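You operate a simulated robot arm through the tools that you are given. There is no shell and no other tool. Be economical: measure what you need, move in short steps, check, and stop when the job is done.

Carry out the task below with a simulated robot arm. There is one attempt and no reset: what you move stays moved.

TASK
Push the pull-out shelf shut.
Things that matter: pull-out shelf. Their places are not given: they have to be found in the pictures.

It is judged by the outcome, as a careful person would: the job done as asked, and still so three seconds after it is handed in. It fails if anything else is knocked over, pushed out of place, dropped, spilled or broken.

THE ROBOT
A 6-joint arm with a two-finger parallel gripper, fixed in place. Base frame: the origin is at the foot of the arm, x ahead of it, y to its left, z up; the work surface is at about z = 0.9. Lengths are in m, angles in rad, forces in N, time in s.
With the tool pointing down near the work surface it reaches from about 0.24 to 0.66 m from the base axis. Its first joint turns from -1.152 to 1.152 rad. Payload 2.9 kg.
Tool frame: the origin (TCP) lies between the finger pads and is the grasp point; the fingertips stand 0.03 m ahead of it; z points along the fingers, y is the line along which they close. The gripper opens to 0.11 m. The fingers are 0.02 m wide and 0.01 m thick; the gripper's body (0.048 by 0.112 m) begins 0.055 m behind the TCP.
Orientation is that of the tool frame in the base frame, as [roll, pitch, yaw] about the fixed x, y, z axes, in that order (R = Rz(yaw) Ry(pitch) Rx(roll)). With the fingers straight down and closing along the base's y, the tool's x points along the base's -x, its y along +y and its z along -z.

THE INTERFACE
- The arm moves only by the tool send_rows. Its argument "increments" is a list of rows, each a list of 7 numbers: the shift along the tool's x, y, z in m, then the turn, a rotation vector about the tool's x, y, z in rad, then the opening in per cent of the stroke, from 0 (shut) to 100 (fully open). In form: [[tx, ty, tz, rx, ry, rz, grip], ...]. A call has 1 to 8 rows; each row shifts and turns the commanded pose from where the row before left it, along the tool's axes as they then stand. A row lasts 0.2 s, in which the tool goes at most 0.05 m and 0.15 rad; a call with a longer step from one row to the next is refused whole, and so is a gripper value outside its range. A pose out of reach is approached as far as the arm can. The call stops where the force on the tool passes 40 N (or 10 N more than at its start, if that is more) or the arm is blocked; 0.2 s more then pass. The fingers move at their own pace (about 0.108 m/s each) and stop on an object; they squeeze with about 38 N. The grip force told is the motor's: it shows also when the fingers shut on nothing. Time passes only in rows, and 0.2 s behind the last, so rows that do not move let the fingers close. It gives the time, the measured TCP pose, the force on the tool (base axes), the opening and the grip force at its end, in the units of the frame above (readings bear some noise).
- Cameras (640 x 400 px; columns grow to the right, rows downward): "scene" is fixed at [0.0812, 0.4353, 1.3879]; the picture's right is [-0.72, -0.69, 0.00], its down [-0.37, 0.38, -0.85] and it looks along [0.59, -0.61, -0.53] (base axes); focal length 312 px, centre (320, 200). "wrist" rides on the gripper at [-0.036, 0, -0.057] in the tool frame; the picture's right is [0.00, -1.00, 0.00], its down [0.97, 0.00, -0.24] and it looks along [0.24, 0.00, 0.97] (tool axes); focal length 218 px, centre (320, 200).
- capture(camera): a new picture of that camera. No time passes.
- locate(camera, pixels): there is no depth. For up to 12 entries [column, row, z] of the newest picture of that camera ("zoom" is the newest enlarged one), the place [x, y] in the base frame at which the ray of that pixel passes the height z, good to about 0.002 m. No time passes.
- close_up(camera, box): a new picture of the part [left, top, right, bottom] of that camera's present view, enlarged. No time passes.
- hand_in(): hands the job in; it is judged then, once.

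Work in short steps. Measure before you move; look again where a grasp or a placing could have gone wrong, and mend it. You have 60 turns and 22 pictures in all, the two below and enlarged ones among them. Open the gripper and draw the arm clear of the work before you hand the job in, unless the task says otherwise; then end with one line.

The tools are called after "Request:" as name(argument=value, ...) on one line, values as JSON. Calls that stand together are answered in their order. send_rows: Moves the arm, as the interface text tells. Its arguments: {"type":"object","properties":{"increments":{"type":"array","items":{"type":"array","items":{"type":"number"}}}},"required":["increments"]} The other tools are called the same way: capture (camera) takes a picture; locate (camera, pixels) gives the place at which the rays of pixels pass given heights; close_up (camera, box) takes an enlarged picture of a part of a camera's view; hand_in () hands the job in.

At the start:

```text
clock: 0.0
eef_pos: [0.3652, 0.0477, 1.1056]
ee_rot: [3.141, 0.001, 3.141]
contact_force: [0.4, -0.9, -0.5]
width: 0.1103
gripper_force: 0.1
```

scene: 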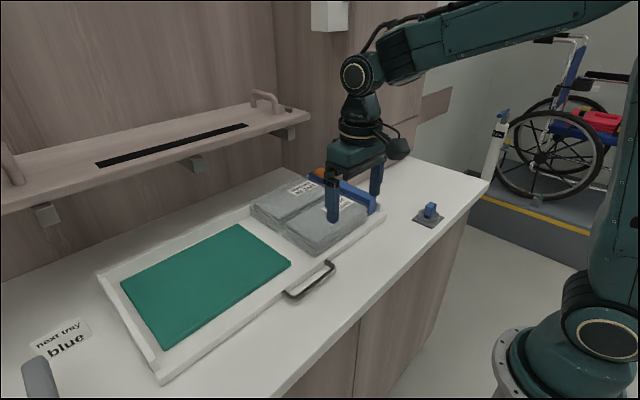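
wrist: 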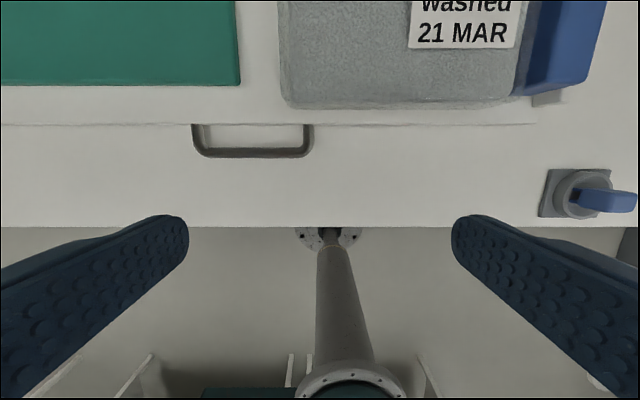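

The white tray with the dark handle near (310,280) looks like the pull-out shelf. I'll take enlarged views of it and of the blue parts near it.

Request:
close_up(camera="scene", box=[230, 150, 470, 300])

Request:
close_up(camera="scene", box=[0, 80, 320, 280])

Request:
close_up(camera="scene", box=[0, 240, 320, 400])

```text
2.67 times, centred on (350, 225) of scene
```

zoom: 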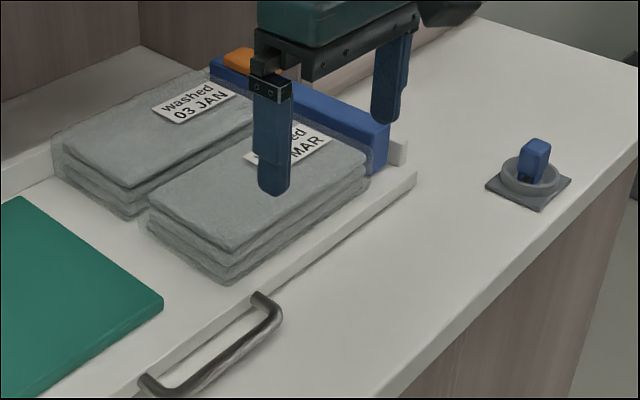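

```text
2.00 times, centred on (160, 180) of scene
```

zoom: 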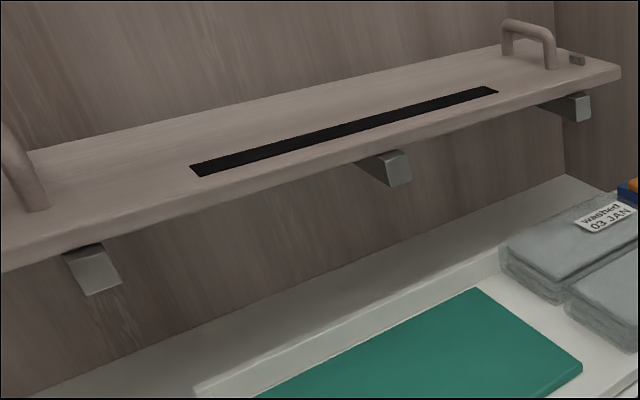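

```text
2.00 times, centred on (160, 320) of scene
```

zoom: 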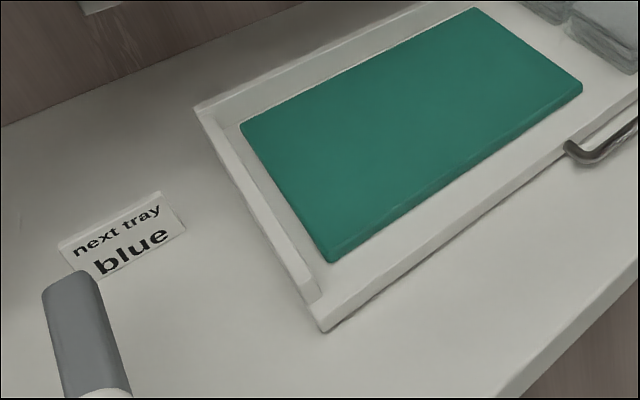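

I'll measure the tray, handle, wall line and wooden shelf in the scene picture.

Request:
locate(camera="scene", pixels=[[162, 384, 0.9], [162, 384, 0.93], [98, 274, 0.93], [386, 212, 0.92], [288, 298, 0.92], [334, 264, 0.92], [20, 262, 0.9], [240, 190, 0.9], [428, 222, 0.9], [40, 365, 0.95], [300, 125, 1.1], [45, 205, 1.1]])

Request:
locate(camera="wrist", pixels=[[195, 125, 0.92], [310, 125, 0.92], [205, 155, 0.92], [300, 155, 0.92], [535, 125, 0.92], [5, 125, 0.92], [100, 226, 0.9], [575, 195, 0.92], [630, 200, 0.92], [545, 100, 0.92], [520, 90, 0.95], [240, 85, 0.92]])

```text
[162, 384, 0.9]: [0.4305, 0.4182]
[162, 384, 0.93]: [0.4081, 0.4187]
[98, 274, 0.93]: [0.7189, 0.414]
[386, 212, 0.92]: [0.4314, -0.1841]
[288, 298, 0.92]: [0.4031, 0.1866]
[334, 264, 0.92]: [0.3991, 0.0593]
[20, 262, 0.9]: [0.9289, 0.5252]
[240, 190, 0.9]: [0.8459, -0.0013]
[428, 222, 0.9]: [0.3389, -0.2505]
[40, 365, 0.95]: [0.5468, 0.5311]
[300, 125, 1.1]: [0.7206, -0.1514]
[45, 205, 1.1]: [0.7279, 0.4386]
```

```text
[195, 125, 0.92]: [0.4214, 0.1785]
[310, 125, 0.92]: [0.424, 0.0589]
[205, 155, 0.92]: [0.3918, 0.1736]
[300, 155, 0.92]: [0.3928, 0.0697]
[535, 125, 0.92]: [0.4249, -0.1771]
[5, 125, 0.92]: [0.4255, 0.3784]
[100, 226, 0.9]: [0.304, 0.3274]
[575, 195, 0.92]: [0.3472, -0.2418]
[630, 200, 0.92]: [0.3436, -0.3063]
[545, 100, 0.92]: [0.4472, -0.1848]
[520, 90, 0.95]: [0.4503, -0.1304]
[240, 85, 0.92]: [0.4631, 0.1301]
```

Tray spans about x 0.42–0.72, y −0.18–0.41, handle front at x≈0.39. I'll lift the gripper clear and tilt it forward to see what lies behind the tray and what the blue piece is.

Request:
send_rows(increments=[[0, 0, -0.04, 0, 0, 0, 100], [0, 0, -0.04, 0, 0, 0, 100], [0, 0, -0.02, 0, -0.14, 0, 100], [0, 0, 0, 0, -0.14, 0, 100], [0, 0, 0, 0, -0.14, 0, 100], [0, 0, 0, 0, -0.14, 0, 100], [0, 0, 0, 0, -0.14, 0, 100], [0, 0, 0, 0, -0.14, 0, 100]])

Request:
capture(camera="wrist")

Request:
capture(camera="scene")

```text
clock: 1.8
eef_pos: [0.366, 0.046, 1.2061]
ee_rot: [3.141, 0.841, 3.141]
contact_force: [0.4, 0.7, 0.1]
width: 0.1101
gripper_force: 0.0
```

```text
16 pictures are left
```

wrist: 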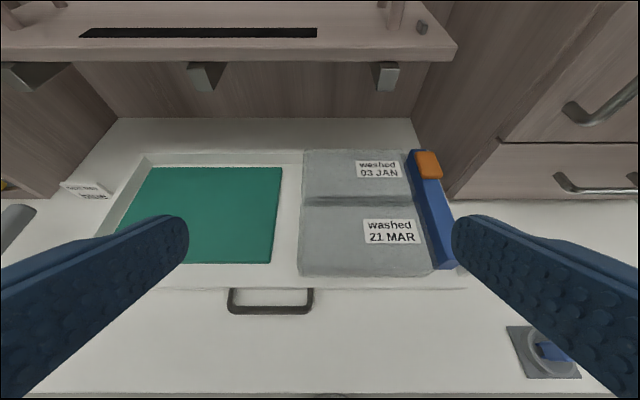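

```text
15 pictures are left
```

scene: 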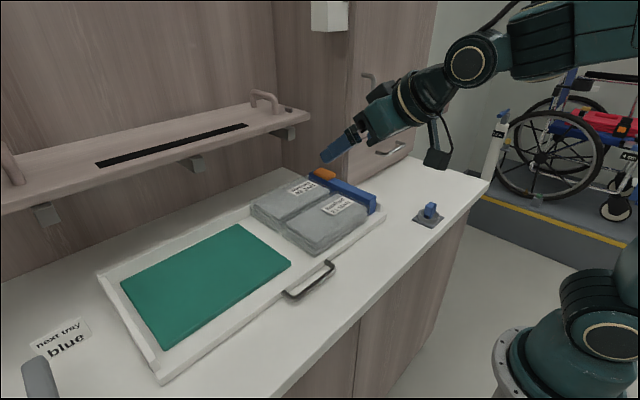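

The blue bar with the orange end lies over the tray's right rim, close to the cabinet corner at (452,198). I'll enlarge that.

Request:
close_up(camera="wrist", box=[290, 110, 490, 300])

Request:
close_up(camera="scene", box=[240, 140, 400, 240])

Request:
locate(camera="wrist", pixels=[[452, 198, 0.9], [412, 118, 0.9], [118, 118, 0.9], [50, 195, 0.9], [440, 268, 0.92], [453, 266, 0.92], [412, 150, 0.97], [440, 155, 0.97], [150, 155, 0.92], [415, 165, 0.92], [385, 90, 1.05], [200, 90, 1.05]])

```text
2.11 times, centred on (390, 205) of wrist
```

zoom: 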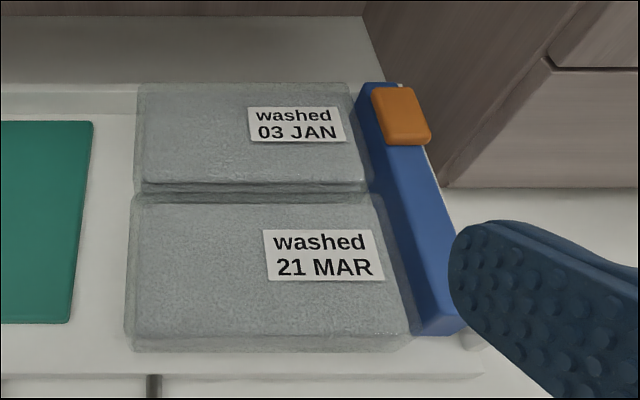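

```text
4.00 times, centred on (320, 190) of scene
```

zoom: 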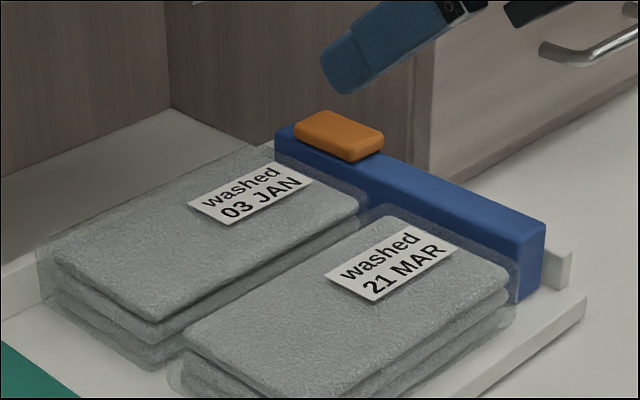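

```text
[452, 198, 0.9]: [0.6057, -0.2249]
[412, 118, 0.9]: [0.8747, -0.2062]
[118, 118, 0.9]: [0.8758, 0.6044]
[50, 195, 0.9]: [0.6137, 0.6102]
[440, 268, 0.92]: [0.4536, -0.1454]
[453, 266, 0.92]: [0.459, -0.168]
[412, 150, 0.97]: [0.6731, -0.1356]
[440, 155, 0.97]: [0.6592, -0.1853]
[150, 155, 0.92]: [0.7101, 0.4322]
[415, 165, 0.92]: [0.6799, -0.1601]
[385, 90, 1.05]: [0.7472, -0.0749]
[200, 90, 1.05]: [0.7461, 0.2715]
```

The bar and orange block are loose items riding in the tray. I need heights of the orange block and of the right bracket above, to see whether it clears; I'll triangulate from both views.

Request:
locate(camera="wrist", pixels=[[442, 174, 0.96], [442, 174, 1.0], [442, 174, 1.04], [396, 91, 0.98], [396, 91, 1.02], [396, 91, 1.06], [396, 91, 1.1], [378, 91, 1.04], [457, 50, 1.05], [457, 50, 1.15]])

Request:
locate(camera="scene", pixels=[[335.7, 176, 0.96], [335.7, 176, 1.0], [335.7, 176, 1.04], [295, 139, 0.98], [295, 139, 1.02], [295, 139, 1.06], [295, 139, 1.1], [288, 141, 1.04], [310, 115, 1.05], [310, 115, 1.15]])

Request:
close_up(camera="scene", box=[240, 80, 360, 155])

```text
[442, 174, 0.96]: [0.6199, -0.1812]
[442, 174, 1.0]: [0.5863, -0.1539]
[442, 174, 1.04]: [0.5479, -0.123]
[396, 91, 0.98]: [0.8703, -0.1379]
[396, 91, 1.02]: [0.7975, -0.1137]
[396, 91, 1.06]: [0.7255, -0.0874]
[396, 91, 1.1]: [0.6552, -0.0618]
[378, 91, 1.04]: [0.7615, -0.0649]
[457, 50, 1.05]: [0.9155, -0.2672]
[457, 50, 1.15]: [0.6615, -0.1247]
```

```text
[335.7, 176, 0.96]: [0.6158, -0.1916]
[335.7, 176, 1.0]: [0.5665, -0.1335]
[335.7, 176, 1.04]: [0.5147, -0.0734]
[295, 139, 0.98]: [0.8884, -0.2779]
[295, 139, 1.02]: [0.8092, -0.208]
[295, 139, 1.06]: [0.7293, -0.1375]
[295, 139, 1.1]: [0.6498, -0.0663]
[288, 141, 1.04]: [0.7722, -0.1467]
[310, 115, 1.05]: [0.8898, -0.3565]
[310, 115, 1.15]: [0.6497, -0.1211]
```

```text
5.33 times, centred on (300, 118) of scene
```

zoom: 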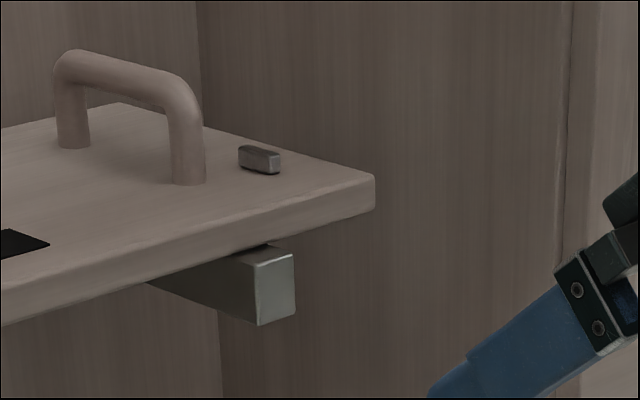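

Request:
locate(camera="scene", pixels=[[262.5, 99.5, 1.15], [262.5, 99.5, 1.17], [310, 113, 1.17], [1, 186, 1.17], [1, 152, 1.17], [100, 163, 1.17], [248, 125, 1.17], [382, 198, 0.92], [378, 215, 0.9], [382, 222, 0.9]])

Request:
close_up(camera="wrist", box=[0, 0, 480, 300])

```text
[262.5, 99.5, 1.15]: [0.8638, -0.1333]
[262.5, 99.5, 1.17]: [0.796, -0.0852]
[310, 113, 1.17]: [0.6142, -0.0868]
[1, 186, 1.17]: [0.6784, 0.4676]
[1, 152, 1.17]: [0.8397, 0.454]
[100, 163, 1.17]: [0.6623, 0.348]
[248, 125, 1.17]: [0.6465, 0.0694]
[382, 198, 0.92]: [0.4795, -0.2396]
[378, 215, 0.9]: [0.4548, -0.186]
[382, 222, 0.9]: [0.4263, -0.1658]
```

```text
1.33 times, centred on (240, 150) of wrist
```

zoom: 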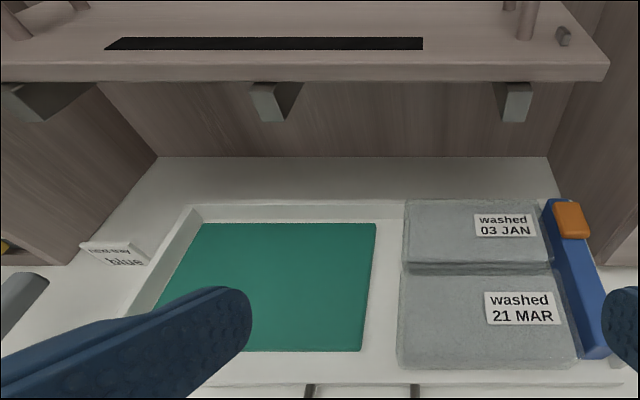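

The wooden shelf is fixed to the wall; brackets (z≈1.10) clear the orange block (top ≈0.965). The white tray slides back ~0.15 m in the alcove. I'll straighten the tool and shift over the handle centre y≈0.119, with the fingers partly open so they push at two points.

Request:
send_rows(increments=[[0, 0.015, 0, 0, 0.14, 0, 60], [0, 0.015, 0, 0, 0.14, 0, 60], [0, 0.015, 0, 0, 0.14, 0, 60], [0, 0.014, 0, 0, 0.14, 0, 60], [0, 0.014, 0, 0, 0.14, 0, 60], [0, 0, 0, 0, 0.14, 0, 60], [0.02, 0, 0.04, 0, 0, 0, 60], [0, 0, 0.04, 0, 0, 0, 60]])

Request:
capture(camera="wrist")

```text
clock: 3.6
eef_pos: [0.343, 0.1199, 1.1246]
ee_rot: [-3.141, 0.0, 3.141]
contact_force: [0.5, -0.3, 0.1]
width: 0.0659
gripper_force: 0.1
```

```text
10 pictures are left
```

wrist: 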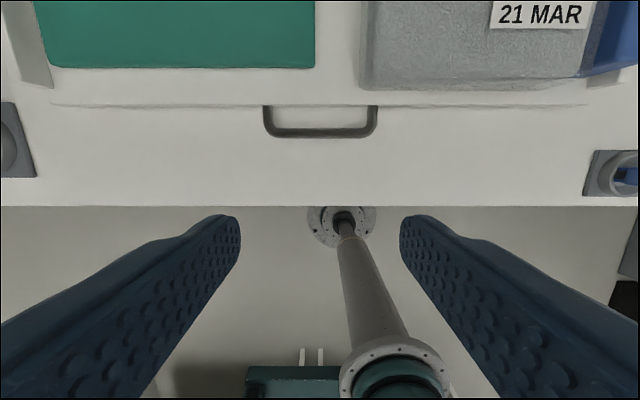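

Handle bar at rows 128–138, centred at column 320. A second knob base sits at left (10,145), out of my path. I descend in front of the handle.

Request:
send_rows(increments=[[0, 0, 0.045, 0, 0, 0, 60], [0, 0, 0.045, 0, 0, 0, 60], [0, 0, 0.045, 0, 0, 0, 60], [0, 0, 0.03, 0, 0, 0, 60], [0, 0, 0.018, 0, 0, 0, 60]])

Request:
close_up(camera="scene", box=[220, 200, 420, 325])

```text
clock: 4.8
eef_pos: [0.343, 0.1199, 0.9415]
ee_rot: [3.14, 0.003, -3.141]
contact_force: [0.0, 1.4, 0.0]
width: 0.0658
gripper_force: 0.1
```

```text
3.20 times, centred on (320, 262) of scene
```

zoom: 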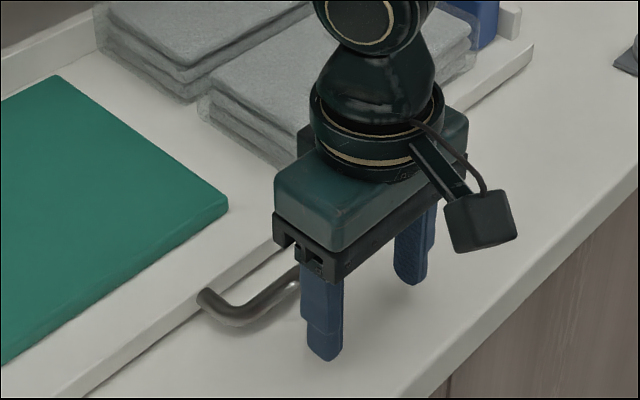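

Fingertips stand at the bar's height just in front of it. I advance gently to contact.

Request:
send_rows(increments=[[-0.01, 0, 0, 0, 0, 0, 60], [-0.01, 0, 0, 0, 0, 0, 60], [-0.01, 0, 0, 0, 0, 0, 60], [-0.008, 0, 0, 0, 0, 0, 60], [-0.008, 0, 0, 0, 0, 0, 60], [-0.008, 0, 0, 0, 0, 0, 60]])

Request:
capture(camera="scene")

```text
clock: 6.2
eef_pos: [0.3978, 0.1196, 0.9416]
ee_rot: [3.141, 0.0, 3.14]
contact_force: [-1.2, -0.4, -0.1]
width: 0.0661
gripper_force: 0.2
```

```text
8 pictures are left
```

scene: 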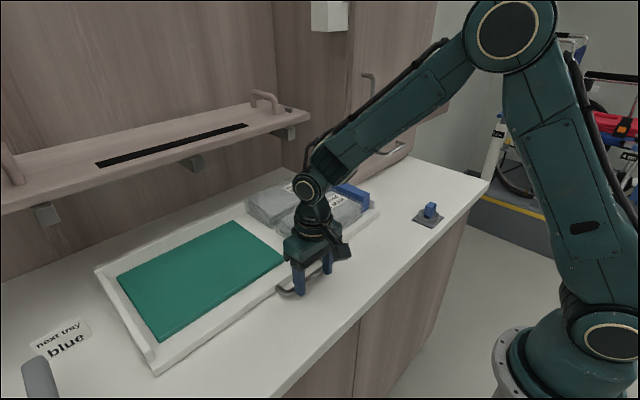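

The tray moves with only ~1 N (near corner went (162,384)→(155,375)). I continue pushing slowly.

Request:
send_rows(increments=[[-0.008, 0, 0, 0, 0, 0, 60], [-0.009, 0, 0, 0, 0, 0, 60], [-0.009, 0, 0, 0, 0, 0, 60], [-0.009, 0, 0, 0, 0, 0, 60], [-0.009, 0, 0, 0, 0, 0, 60], [-0.009, 0, 0, 0, 0, 0, 60], [-0.008, 0, 0, 0, 0, 0, 60], [-0.006, 0, 0, 0, 0, 0, 60]])

Request:
capture(camera="scene")

```text
clock: 8.0
eef_pos: [0.4675, 0.1192, 0.9404]
ee_rot: [-3.14, 0.0, 3.141]
contact_force: [-1.1, -0.5, 0.6]
width: 0.0659
gripper_force: 0.4
```

```text
7 pictures are left
```

scene: 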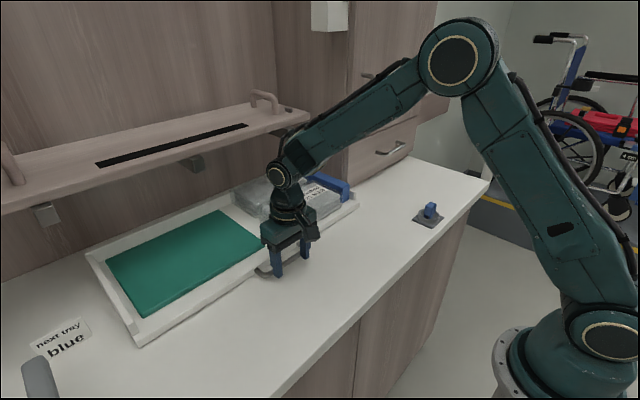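

The tray stays square and its contents ride along. I continue, about 0.065 m remaining to the back wall.

Request:
send_rows(increments=[[-0.008, 0, 0, 0, 0, 0, 60], [-0.008, 0, 0, 0, 0, 0, 60], [-0.008, 0, 0, 0, 0, 0, 60], [-0.008, 0, 0, 0, 0, 0, 60], [-0.008, 0, 0, 0, 0, 0, 60], [-0.006, 0, 0, 0, 0, 0, 60], [-0.004, 0, 0, 0, 0, 0, 60]])

Request:
capture(camera="scene")

```text
clock: 9.6
eef_pos: [0.5178, 0.1205, 0.9428]
ee_rot: [3.141, 0.001, -3.14]
contact_force: [-1.8, -0.6, -1.4]
width: 0.066
gripper_force: 0.2
```

```text
6 pictures are left
```

scene: 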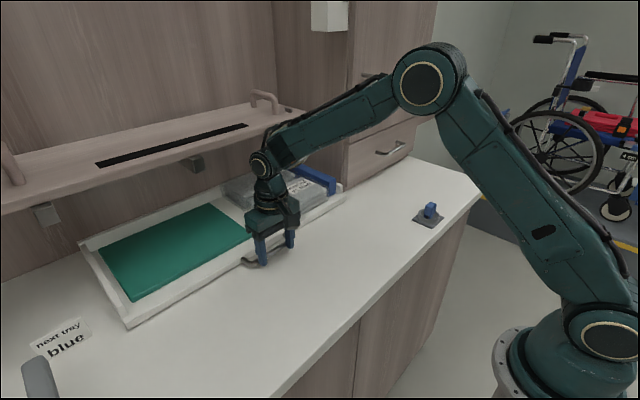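

Still free. I continue in small steps until it stops.

Request:
send_rows(increments=[[-0.006, 0, 0, 0, 0, 0, 60], [-0.006, 0, 0, 0, 0, 0, 60], [-0.005, 0, 0, 0, 0, 0, 60], [-0.004, 0, 0, 0, 0, 0, 60], [-0.004, 0, 0, 0, 0, 0, 60]])

Request:
capture(camera="scene")

```text
clock: 10.8
eef_pos: [0.5421, 0.1203, 0.9415]
ee_rot: [-3.141, 0.0, -3.141]
contact_force: [-1.5, 0.1, -0.1]
width: 0.0657
gripper_force: 0.0
```

```text
5 pictures are left
```

scene: 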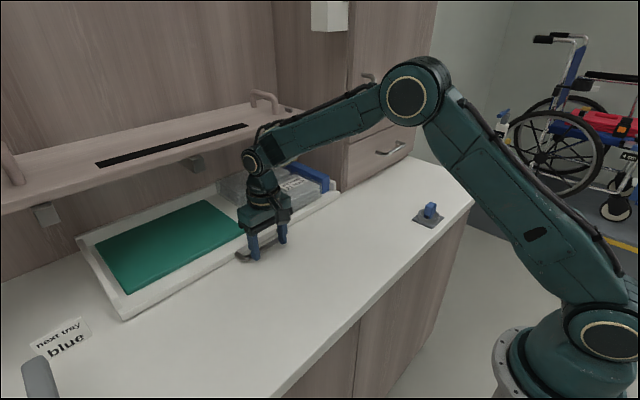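

Request:
locate(camera="scene", pixels=[[76, 238, 0.93], [76, 238, 0.91], [124, 320, 0.9], [124, 316, 0.92], [340, 193, 0.91], [20, 275, 0.9], [300, 172, 0.9], [346, 192, 0.9]])

Request:
close_up(camera="scene", box=[30, 140, 350, 340])

```text
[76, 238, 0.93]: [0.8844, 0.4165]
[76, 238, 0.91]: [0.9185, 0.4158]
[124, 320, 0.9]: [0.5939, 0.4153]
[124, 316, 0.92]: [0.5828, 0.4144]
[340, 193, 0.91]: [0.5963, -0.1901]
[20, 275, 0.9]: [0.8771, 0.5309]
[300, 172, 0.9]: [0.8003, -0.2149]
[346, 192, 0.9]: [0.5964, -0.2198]
```

```text
2.00 times, centred on (190, 240) of scene
```

zoom: 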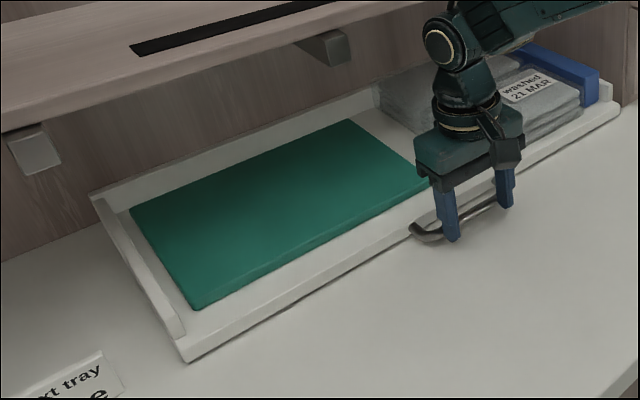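

The tray's back rim is about at the wall. I push in fine steps to feel the stop.

Request:
send_rows(increments=[[-0.003, 0, 0, 0, 0, 0, 60], [-0.003, 0, 0, 0, 0, 0, 60], [-0.003, 0, 0, 0, 0, 0, 60], [0, 0, 0, 0, 0, 0, 60]])

```text
clock: 11.8
eef_pos: [0.5518, 0.1193, 0.9421]
ee_rot: [-3.141, 0.0, -3.141]
contact_force: [-2.4, -0.3, 1.4]
width: 0.0662
gripper_force: 0.1
```

Request:
send_rows(increments=[[-0.003, 0, 0, 0, 0, 0, 60], [-0.003, 0, 0, 0, 0, 0, 60], [-0.003, 0, 0, 0, 0, 0, 60], [0, 0, 0, 0, 0, 0, 60]])

```text
clock: 12.8
eef_pos: [0.5601, 0.1208, 0.943]
ee_rot: [-3.141, 0.0, -3.14]
contact_force: [-4.6, -1.7, -0.6]
width: 0.0658
gripper_force: 0.0
```

Resistance is just starting to rise (4.6 N). A little more.

Request:
send_rows(increments=[[-0.003, 0, 0, 0, 0, 0, 60], [-0.003, 0, 0, 0, 0, 0, 60], [0, 0, 0, 0, 0, 0, 60]])

Request:
capture(camera="scene")

```text
clock: 13.4
eef_pos: [0.5607, 0.1201, 0.941]
ee_rot: [-3.141, -0.019, -3.134]
contact_force: [-5.4, -0.7, 2.3]
width: 0.0654
gripper_force: 0.1
stopped in row 3: the force on the tool passed its limit (the readings are from after the stop); the commanded pose is now the measured one
```

```text
3 pictures are left
```

scene: 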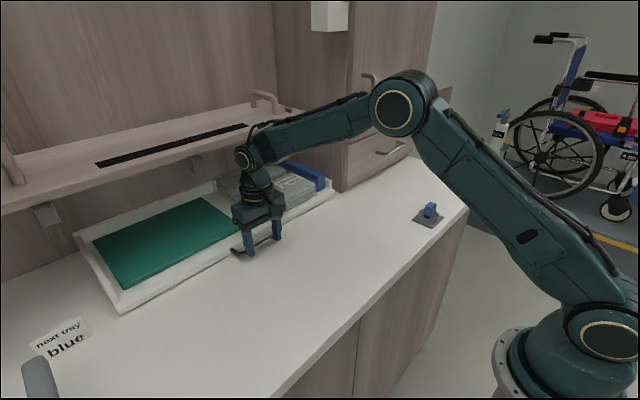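

The tray met a hard stop at TCP x≈0.560, with its front flush with the cabinet front (x≈0.605). I withdraw straight back and then raise the arm.

Request:
send_rows(increments=[[0.01, 0, 0, 0, 0, 0, 60], [0.03, 0, 0, 0, 0, 0, 60], [0.04, 0, 0, 0, 0, 0, 60], [0.04, 0, 0, 0, 0, 0, 60], [0.03, 0, -0.03, 0, 0, 0, 100], [0.03, 0, -0.04, 0, 0, 0, 100], [0.02, 0, -0.045, 0, 0, 0, 100], [0, 0, -0.045, 0, 0, 0, 100]])

Request:
capture(camera="scene")

```text
clock: 15.2
eef_pos: [0.3654, 0.1186, 1.1051]
ee_rot: [-3.14, -0.016, -3.134]
contact_force: [-0.2, -0.3, 0.2]
width: 0.11
gripper_force: 0.0
```

```text
2 pictures are left
```

scene: 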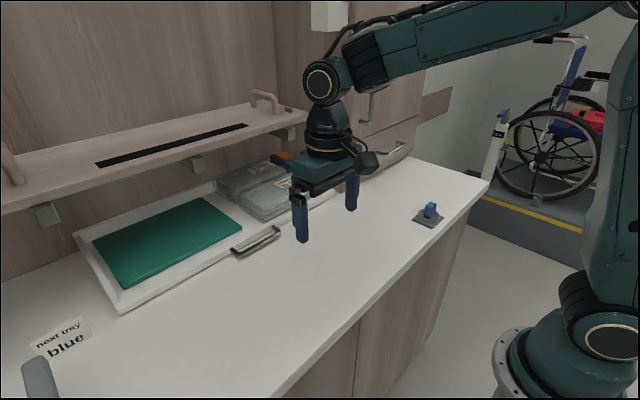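

I check the closed tray and its load close up.

Request:
close_up(camera="scene", box=[60, 130, 350, 320])

Request:
locate(camera="scene", pixels=[[118, 313, 0.9], [72, 235, 0.93], [72, 235, 0.94], [281, 226, 0.92], [232, 250, 0.92]])

```text
2.11 times, centred on (205, 225) of scene
```

zoom: 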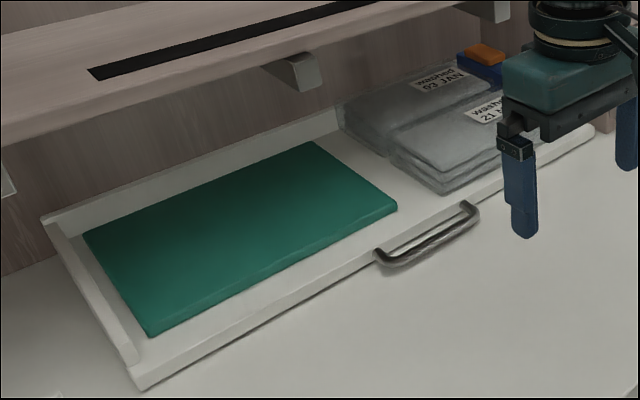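

```text
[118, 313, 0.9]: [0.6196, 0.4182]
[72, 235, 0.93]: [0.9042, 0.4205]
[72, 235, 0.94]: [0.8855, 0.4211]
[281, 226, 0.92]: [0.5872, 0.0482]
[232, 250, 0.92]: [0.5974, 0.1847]
```

The back rim rests against the wall, the contents are in place and the orange block is still on the bar. The arm is clear, so I hand in.

Request:
hand_in()

```text
The job is handed in.
```

The pull-out shelf is pushed fully shut against its stop, with everything on it still in place and the arm drawn clear.
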